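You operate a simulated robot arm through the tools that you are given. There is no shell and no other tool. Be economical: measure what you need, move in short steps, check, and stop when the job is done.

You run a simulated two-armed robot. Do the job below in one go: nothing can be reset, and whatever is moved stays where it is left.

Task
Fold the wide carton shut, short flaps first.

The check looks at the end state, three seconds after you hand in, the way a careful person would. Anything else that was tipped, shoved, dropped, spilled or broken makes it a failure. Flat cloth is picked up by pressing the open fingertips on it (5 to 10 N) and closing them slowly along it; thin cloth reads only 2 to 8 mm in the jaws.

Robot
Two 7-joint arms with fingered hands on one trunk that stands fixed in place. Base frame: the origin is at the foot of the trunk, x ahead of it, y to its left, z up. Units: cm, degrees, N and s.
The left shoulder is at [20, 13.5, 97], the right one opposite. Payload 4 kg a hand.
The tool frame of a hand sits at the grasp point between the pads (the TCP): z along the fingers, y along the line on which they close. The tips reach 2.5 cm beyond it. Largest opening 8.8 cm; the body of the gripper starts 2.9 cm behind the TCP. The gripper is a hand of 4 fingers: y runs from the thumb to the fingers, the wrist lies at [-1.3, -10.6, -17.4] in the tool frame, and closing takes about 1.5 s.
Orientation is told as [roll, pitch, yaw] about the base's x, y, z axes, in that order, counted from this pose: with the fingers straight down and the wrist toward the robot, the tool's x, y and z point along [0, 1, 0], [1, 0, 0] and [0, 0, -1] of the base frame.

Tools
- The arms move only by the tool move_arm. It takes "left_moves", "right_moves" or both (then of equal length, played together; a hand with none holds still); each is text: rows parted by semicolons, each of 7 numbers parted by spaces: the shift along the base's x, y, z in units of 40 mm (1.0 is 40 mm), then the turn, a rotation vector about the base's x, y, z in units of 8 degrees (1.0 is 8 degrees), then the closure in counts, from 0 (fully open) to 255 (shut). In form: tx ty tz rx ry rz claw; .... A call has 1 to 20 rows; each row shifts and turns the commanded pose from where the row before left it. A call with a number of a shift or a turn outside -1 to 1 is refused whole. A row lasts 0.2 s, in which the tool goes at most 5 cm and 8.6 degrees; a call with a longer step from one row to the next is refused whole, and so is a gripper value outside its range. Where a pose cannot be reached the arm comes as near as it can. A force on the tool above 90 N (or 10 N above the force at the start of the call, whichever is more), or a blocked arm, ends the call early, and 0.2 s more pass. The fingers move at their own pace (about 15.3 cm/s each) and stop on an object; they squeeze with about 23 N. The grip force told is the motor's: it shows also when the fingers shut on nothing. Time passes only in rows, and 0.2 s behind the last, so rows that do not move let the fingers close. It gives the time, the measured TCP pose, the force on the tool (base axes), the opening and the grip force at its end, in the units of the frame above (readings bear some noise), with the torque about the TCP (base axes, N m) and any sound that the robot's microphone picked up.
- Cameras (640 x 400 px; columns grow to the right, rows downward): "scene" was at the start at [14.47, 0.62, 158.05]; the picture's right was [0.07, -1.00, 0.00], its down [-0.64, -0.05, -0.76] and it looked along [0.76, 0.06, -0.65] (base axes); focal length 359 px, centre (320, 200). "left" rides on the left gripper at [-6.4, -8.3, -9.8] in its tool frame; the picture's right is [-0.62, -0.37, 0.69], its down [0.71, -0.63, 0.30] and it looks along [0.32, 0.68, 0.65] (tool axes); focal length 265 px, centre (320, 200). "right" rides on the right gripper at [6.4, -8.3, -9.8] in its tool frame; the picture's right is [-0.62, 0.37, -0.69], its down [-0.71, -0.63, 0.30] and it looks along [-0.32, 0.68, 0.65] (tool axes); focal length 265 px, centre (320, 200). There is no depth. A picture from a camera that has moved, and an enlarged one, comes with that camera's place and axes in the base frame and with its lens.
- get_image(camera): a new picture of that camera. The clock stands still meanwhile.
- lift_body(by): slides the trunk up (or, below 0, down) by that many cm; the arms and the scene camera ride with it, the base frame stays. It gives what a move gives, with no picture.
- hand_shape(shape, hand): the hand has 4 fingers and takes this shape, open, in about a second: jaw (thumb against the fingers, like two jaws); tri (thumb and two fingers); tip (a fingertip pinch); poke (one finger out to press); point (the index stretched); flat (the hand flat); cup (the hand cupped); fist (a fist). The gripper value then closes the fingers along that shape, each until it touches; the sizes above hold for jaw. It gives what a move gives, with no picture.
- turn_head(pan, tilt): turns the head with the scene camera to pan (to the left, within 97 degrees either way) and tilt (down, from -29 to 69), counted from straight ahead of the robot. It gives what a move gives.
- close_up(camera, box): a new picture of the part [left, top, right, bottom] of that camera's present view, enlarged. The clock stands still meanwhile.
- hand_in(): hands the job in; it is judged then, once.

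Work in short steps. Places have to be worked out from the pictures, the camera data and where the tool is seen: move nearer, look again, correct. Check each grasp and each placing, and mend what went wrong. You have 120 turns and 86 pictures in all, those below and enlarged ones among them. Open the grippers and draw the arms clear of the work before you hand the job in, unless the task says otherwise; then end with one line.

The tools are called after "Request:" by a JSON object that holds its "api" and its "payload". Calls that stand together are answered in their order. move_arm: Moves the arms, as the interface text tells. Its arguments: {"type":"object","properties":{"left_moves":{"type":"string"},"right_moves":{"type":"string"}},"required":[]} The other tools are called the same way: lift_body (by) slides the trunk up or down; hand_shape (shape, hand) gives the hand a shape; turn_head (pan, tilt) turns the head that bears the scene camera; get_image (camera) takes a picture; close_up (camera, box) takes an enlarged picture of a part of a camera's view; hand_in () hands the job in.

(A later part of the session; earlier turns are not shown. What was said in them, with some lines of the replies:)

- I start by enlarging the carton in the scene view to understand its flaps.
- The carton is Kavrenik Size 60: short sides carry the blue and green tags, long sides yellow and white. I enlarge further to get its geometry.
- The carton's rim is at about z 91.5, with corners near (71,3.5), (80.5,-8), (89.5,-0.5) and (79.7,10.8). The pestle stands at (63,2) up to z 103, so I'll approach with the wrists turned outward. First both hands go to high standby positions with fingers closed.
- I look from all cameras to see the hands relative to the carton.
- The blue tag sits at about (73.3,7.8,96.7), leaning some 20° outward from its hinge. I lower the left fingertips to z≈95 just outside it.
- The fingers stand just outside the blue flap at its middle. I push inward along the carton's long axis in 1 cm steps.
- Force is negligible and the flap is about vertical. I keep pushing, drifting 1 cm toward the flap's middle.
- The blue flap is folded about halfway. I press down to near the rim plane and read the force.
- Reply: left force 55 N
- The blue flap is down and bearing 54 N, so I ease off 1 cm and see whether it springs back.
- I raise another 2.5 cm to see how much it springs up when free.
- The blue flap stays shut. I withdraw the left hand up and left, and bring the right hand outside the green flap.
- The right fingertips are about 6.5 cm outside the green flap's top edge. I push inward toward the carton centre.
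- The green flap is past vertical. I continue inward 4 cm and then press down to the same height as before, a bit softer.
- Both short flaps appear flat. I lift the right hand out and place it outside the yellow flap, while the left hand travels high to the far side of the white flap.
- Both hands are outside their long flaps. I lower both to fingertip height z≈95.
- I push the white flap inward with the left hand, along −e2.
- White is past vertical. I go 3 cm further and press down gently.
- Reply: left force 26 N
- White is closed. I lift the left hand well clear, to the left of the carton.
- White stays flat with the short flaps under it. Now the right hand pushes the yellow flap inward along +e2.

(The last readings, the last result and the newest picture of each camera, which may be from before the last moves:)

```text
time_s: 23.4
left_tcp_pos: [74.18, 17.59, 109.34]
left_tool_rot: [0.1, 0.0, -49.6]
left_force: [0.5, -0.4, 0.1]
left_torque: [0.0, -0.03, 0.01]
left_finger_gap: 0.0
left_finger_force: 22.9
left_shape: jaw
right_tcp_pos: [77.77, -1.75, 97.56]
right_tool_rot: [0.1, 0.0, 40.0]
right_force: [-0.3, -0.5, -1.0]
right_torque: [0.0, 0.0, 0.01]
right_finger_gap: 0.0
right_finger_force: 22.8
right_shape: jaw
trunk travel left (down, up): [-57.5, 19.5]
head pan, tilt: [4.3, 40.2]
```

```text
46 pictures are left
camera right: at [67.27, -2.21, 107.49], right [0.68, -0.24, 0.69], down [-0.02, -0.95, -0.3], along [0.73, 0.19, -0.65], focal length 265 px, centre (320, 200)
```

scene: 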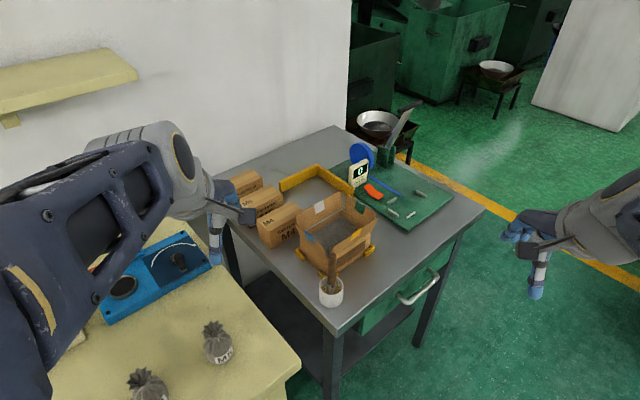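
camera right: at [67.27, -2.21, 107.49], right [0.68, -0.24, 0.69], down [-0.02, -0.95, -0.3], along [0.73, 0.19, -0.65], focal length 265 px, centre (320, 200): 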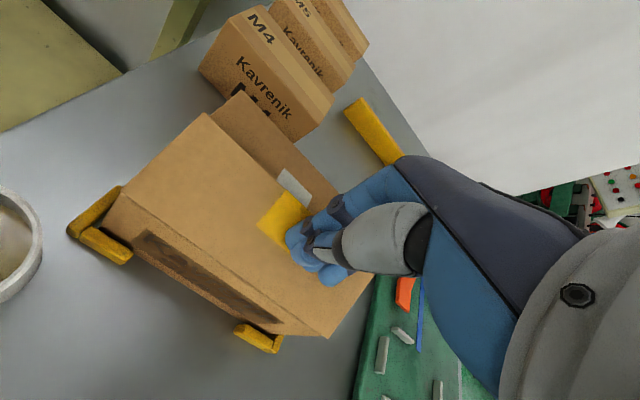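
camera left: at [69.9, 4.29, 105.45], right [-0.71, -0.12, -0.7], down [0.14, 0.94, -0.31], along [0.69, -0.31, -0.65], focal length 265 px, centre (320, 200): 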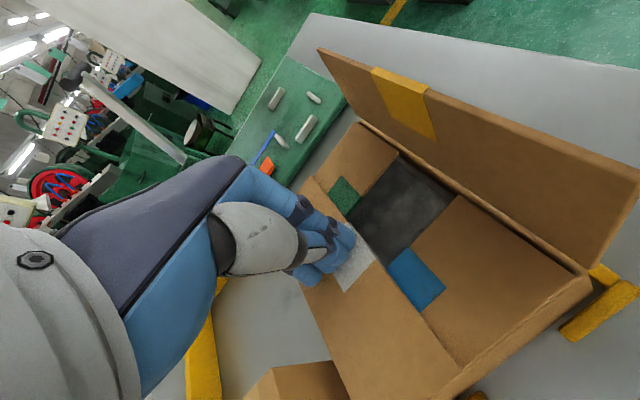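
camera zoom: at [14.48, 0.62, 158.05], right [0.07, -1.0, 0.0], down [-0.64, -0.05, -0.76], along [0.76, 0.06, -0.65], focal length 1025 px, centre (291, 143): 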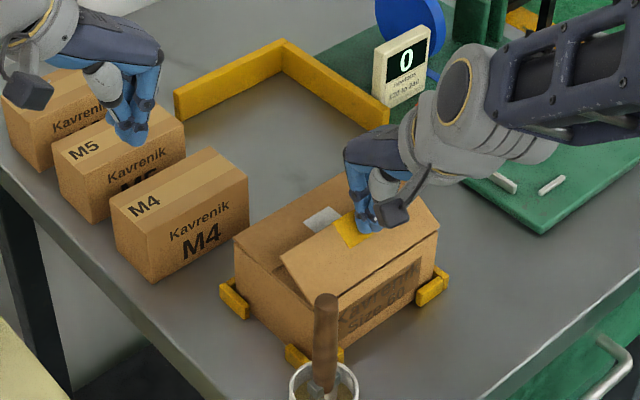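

Yellow is coming down. I advance a little more and press it onto the others.

Request:
{"api": "move_arm", "payload": {"right_moves": "0.1 0.14 -0.1 0 0 0 255;0.05 0.1 -0.15 0 0 0 255;0 0 -0.15 0 0 0 255;0 0 -0.13 0 0 0 255;0 0 0 0 0 0 255"}}

Request:
{"api": "close_up", "payload": {"camera": "scene", "box": [240, 150, 420, 290]}}

```text
time_s: 24.6
left_tcp_pos: [74.11, 17.62, 109.37]
left_tool_rot: [0.0, 0.0, -49.5]
left_force: [0.2, -0.8, 0.3]
left_torque: [-0.01, -0.02, 0.01]
left_finger_gap: 0.01
left_finger_force: 23.2
left_shape: jaw
right_tcp_pos: [78.62, -0.91, 95.77]
right_tool_rot: [-0.2, -0.2, 40.0]
right_force: [1.7, 0.8, 14.2]
right_torque: [0.0, -0.05, 0.02]
right_finger_gap: 0.01
right_finger_force: 22.8
right_shape: jaw
trunk travel left (down, up): [-57.5, 19.5]
head pan, tilt: [4.3, 40.2]
```

```text
2.86 times, centred on (330, 220) of scene
camera zoom: at [14.44, 0.63, 158.07], right [0.07, -1.0, 0.0], down [-0.64, -0.05, -0.76], along [0.76, 0.06, -0.65], focal length 1025 px, centre (291, 143)
```

zoom: 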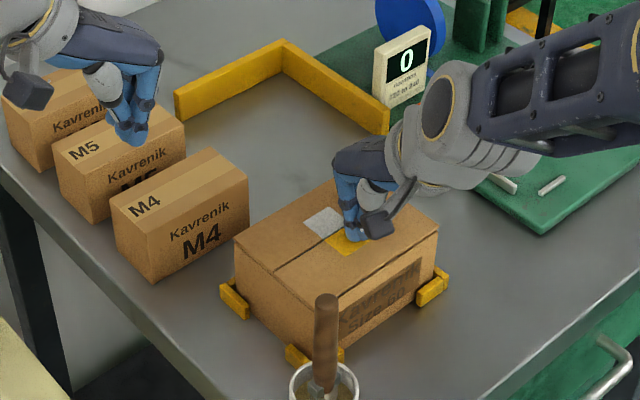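

All four flaps are down. I lift the right hand straight up and clear, draw both back, and open the grippers.

Request:
{"api": "move_arm", "payload": {"right_moves": "0 0 0.7 0 0 0 255;0 0 0.9 0 0 0 255;0 -0.3 0.9 0 0 0 255;-0.1 -0.9 0.4 0 0 0 255;-0.1 -0.9 0.4 0 0 0 255;-0.4 -0.9 0.4 0 0 0 255;-0.6 -0.9 0.3 0 0 0 255;-0.9 -0.6 0.2 0 0 0 100;-0.9 -0.3 0 0 0 0 0;0 0 0 0 0 0 0;0 0 0 0 0 0 0;0 0 0 0 0 0 0", "left_moves": "0 0 0 0 0 0 255;-0.2 0 0.5 0 0 0 255;-0.5 0.4 0.7 0 0 0 255;-0.6 0.4 0.7 0 0 0 255;-0.7 0.3 0.6 0 0 0 255;-0.8 0 0.4 0 0 0 255;-0.8 0 0 0 0 0 100;-0.8 0 0 0 0 0 0;0 0 0 0 0 0 0;0 0 0 0 0 0 0;0 0 0 0 0 0 0;0 0 0 0 0 0 0"}}

Request:
{"api": "get_image", "payload": {"camera": "scene"}}

Request:
{"api": "close_up", "payload": {"camera": "scene", "box": [250, 170, 400, 290]}}

Request:
{"api": "get_image", "payload": {"camera": "right"}}

Request:
{"api": "get_image", "payload": {"camera": "left"}}

```text
time_s: 27.2
left_tcp_pos: [56.78, 22.0, 120.96]
left_tool_rot: [0.0, 0.0, -49.6]
left_force: [0.3, 0.9, -0.9]
left_torque: [-0.02, -0.01, -0.01]
left_finger_gap: 8.82
left_finger_force: 0.1
left_shape: jaw
right_tcp_pos: [66.08, -20.2, 112.25]
right_tool_rot: [-0.1, 0.0, 40.0]
right_force: [0.0, -0.5, 0.3]
right_torque: [0.03, -0.01, 0.0]
right_finger_gap: 8.79
right_finger_force: 0.0
right_shape: jaw
trunk travel left (down, up): [-57.5, 19.5]
head pan, tilt: [4.3, 40.2]
```

```text
44 pictures are left
camera scene: at [14.48, 0.62, 158.05], right [0.07, -1.0, 0.0], down [-0.64, -0.05, -0.76], along [0.76, 0.06, -0.65], focal length 359 px, centre (320, 200)
```

scene: 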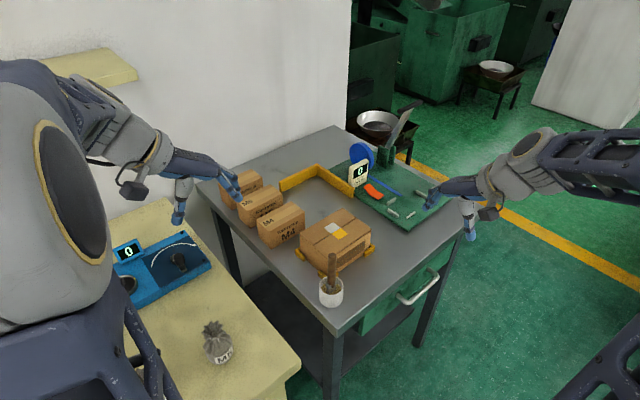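

```text
3.33 times, centred on (325, 230) of scene
camera zoom: at [14.48, 0.62, 158.05], right [0.07, -1.0, 0.0], down [-0.64, -0.05, -0.76], along [0.76, 0.06, -0.65], focal length 1196 px, centre (303, 100)
```

zoom: 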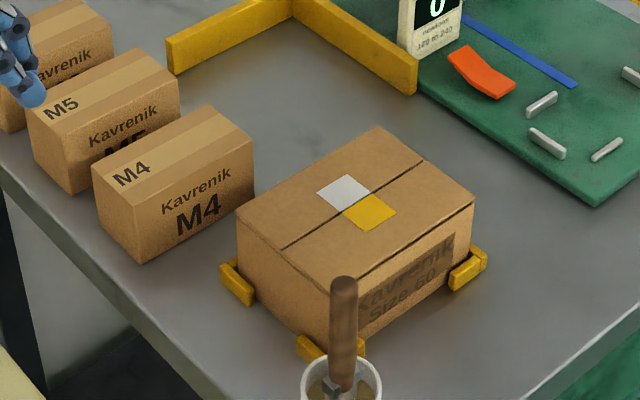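

```text
42 pictures are left
camera right: at [55.6, -20.54, 122.18], right [0.68, -0.24, 0.69], down [-0.02, -0.95, -0.3], along [0.73, 0.19, -0.65], focal length 265 px, centre (320, 200)
```

right: 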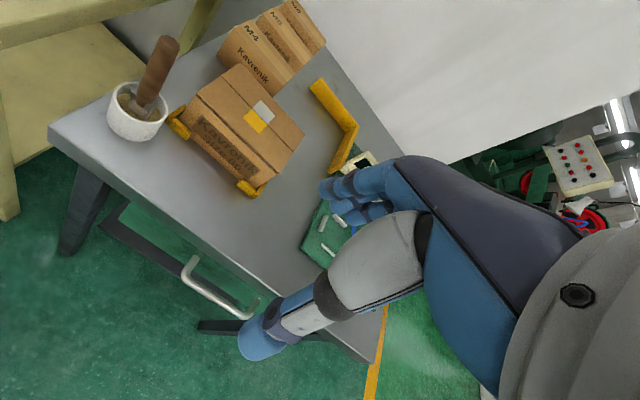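

```text
41 pictures are left
camera left: at [46.48, 24.07, 130.8], right [-0.71, -0.12, -0.69], down [0.14, 0.94, -0.3], along [0.69, -0.31, -0.65], focal length 265 px, centre (320, 200)
```

left: 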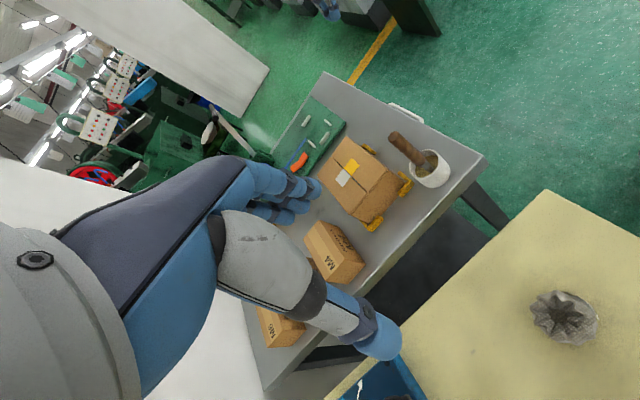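

The carton looks shut and nothing else has moved. One last enlarged look to check the flaps are flat.

Request:
{"api": "close_up", "payload": {"camera": "right", "box": [160, 50, 320, 210]}}

Request:
{"api": "close_up", "payload": {"camera": "scene", "box": [290, 195, 390, 275]}}

```text
2.50 times, centred on (240, 130) of right
camera zoom: at [55.6, -20.54, 122.18], right [0.68, -0.24, 0.69], down [-0.02, -0.95, -0.3], along [0.73, 0.19, -0.65], focal length 664 px, centre (520, 375)
```

zoom: 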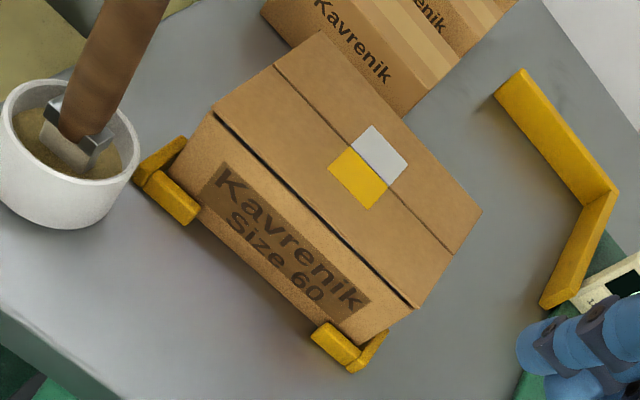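

```text
5.00 times, centred on (340, 235) of scene
camera zoom: at [14.48, 0.62, 158.05], right [0.07, -1.0, 0.0], down [-0.64, -0.05, -0.76], along [0.76, 0.06, -0.65], focal length 1793 px, centre (220, 25)
```

zoom: 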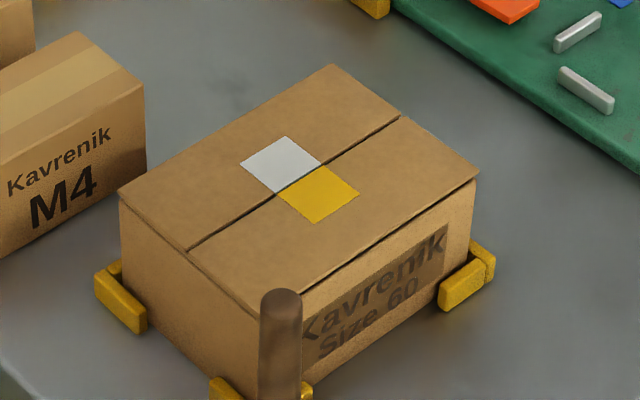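

All flaps lie flat, the long ones meet over the short ones, and the arms are clear, so I hand in.

Request:
{"api": "hand_in", "payload": {}}

```text
The job is handed in.
```

The wide carton (Kavrenik Size 60) is folded shut, with the short blue and green flaps under the long white and yellow ones. The last pictures before hand-in showed all flaps flat, nothing else disturbed, and both grippers open and clear.
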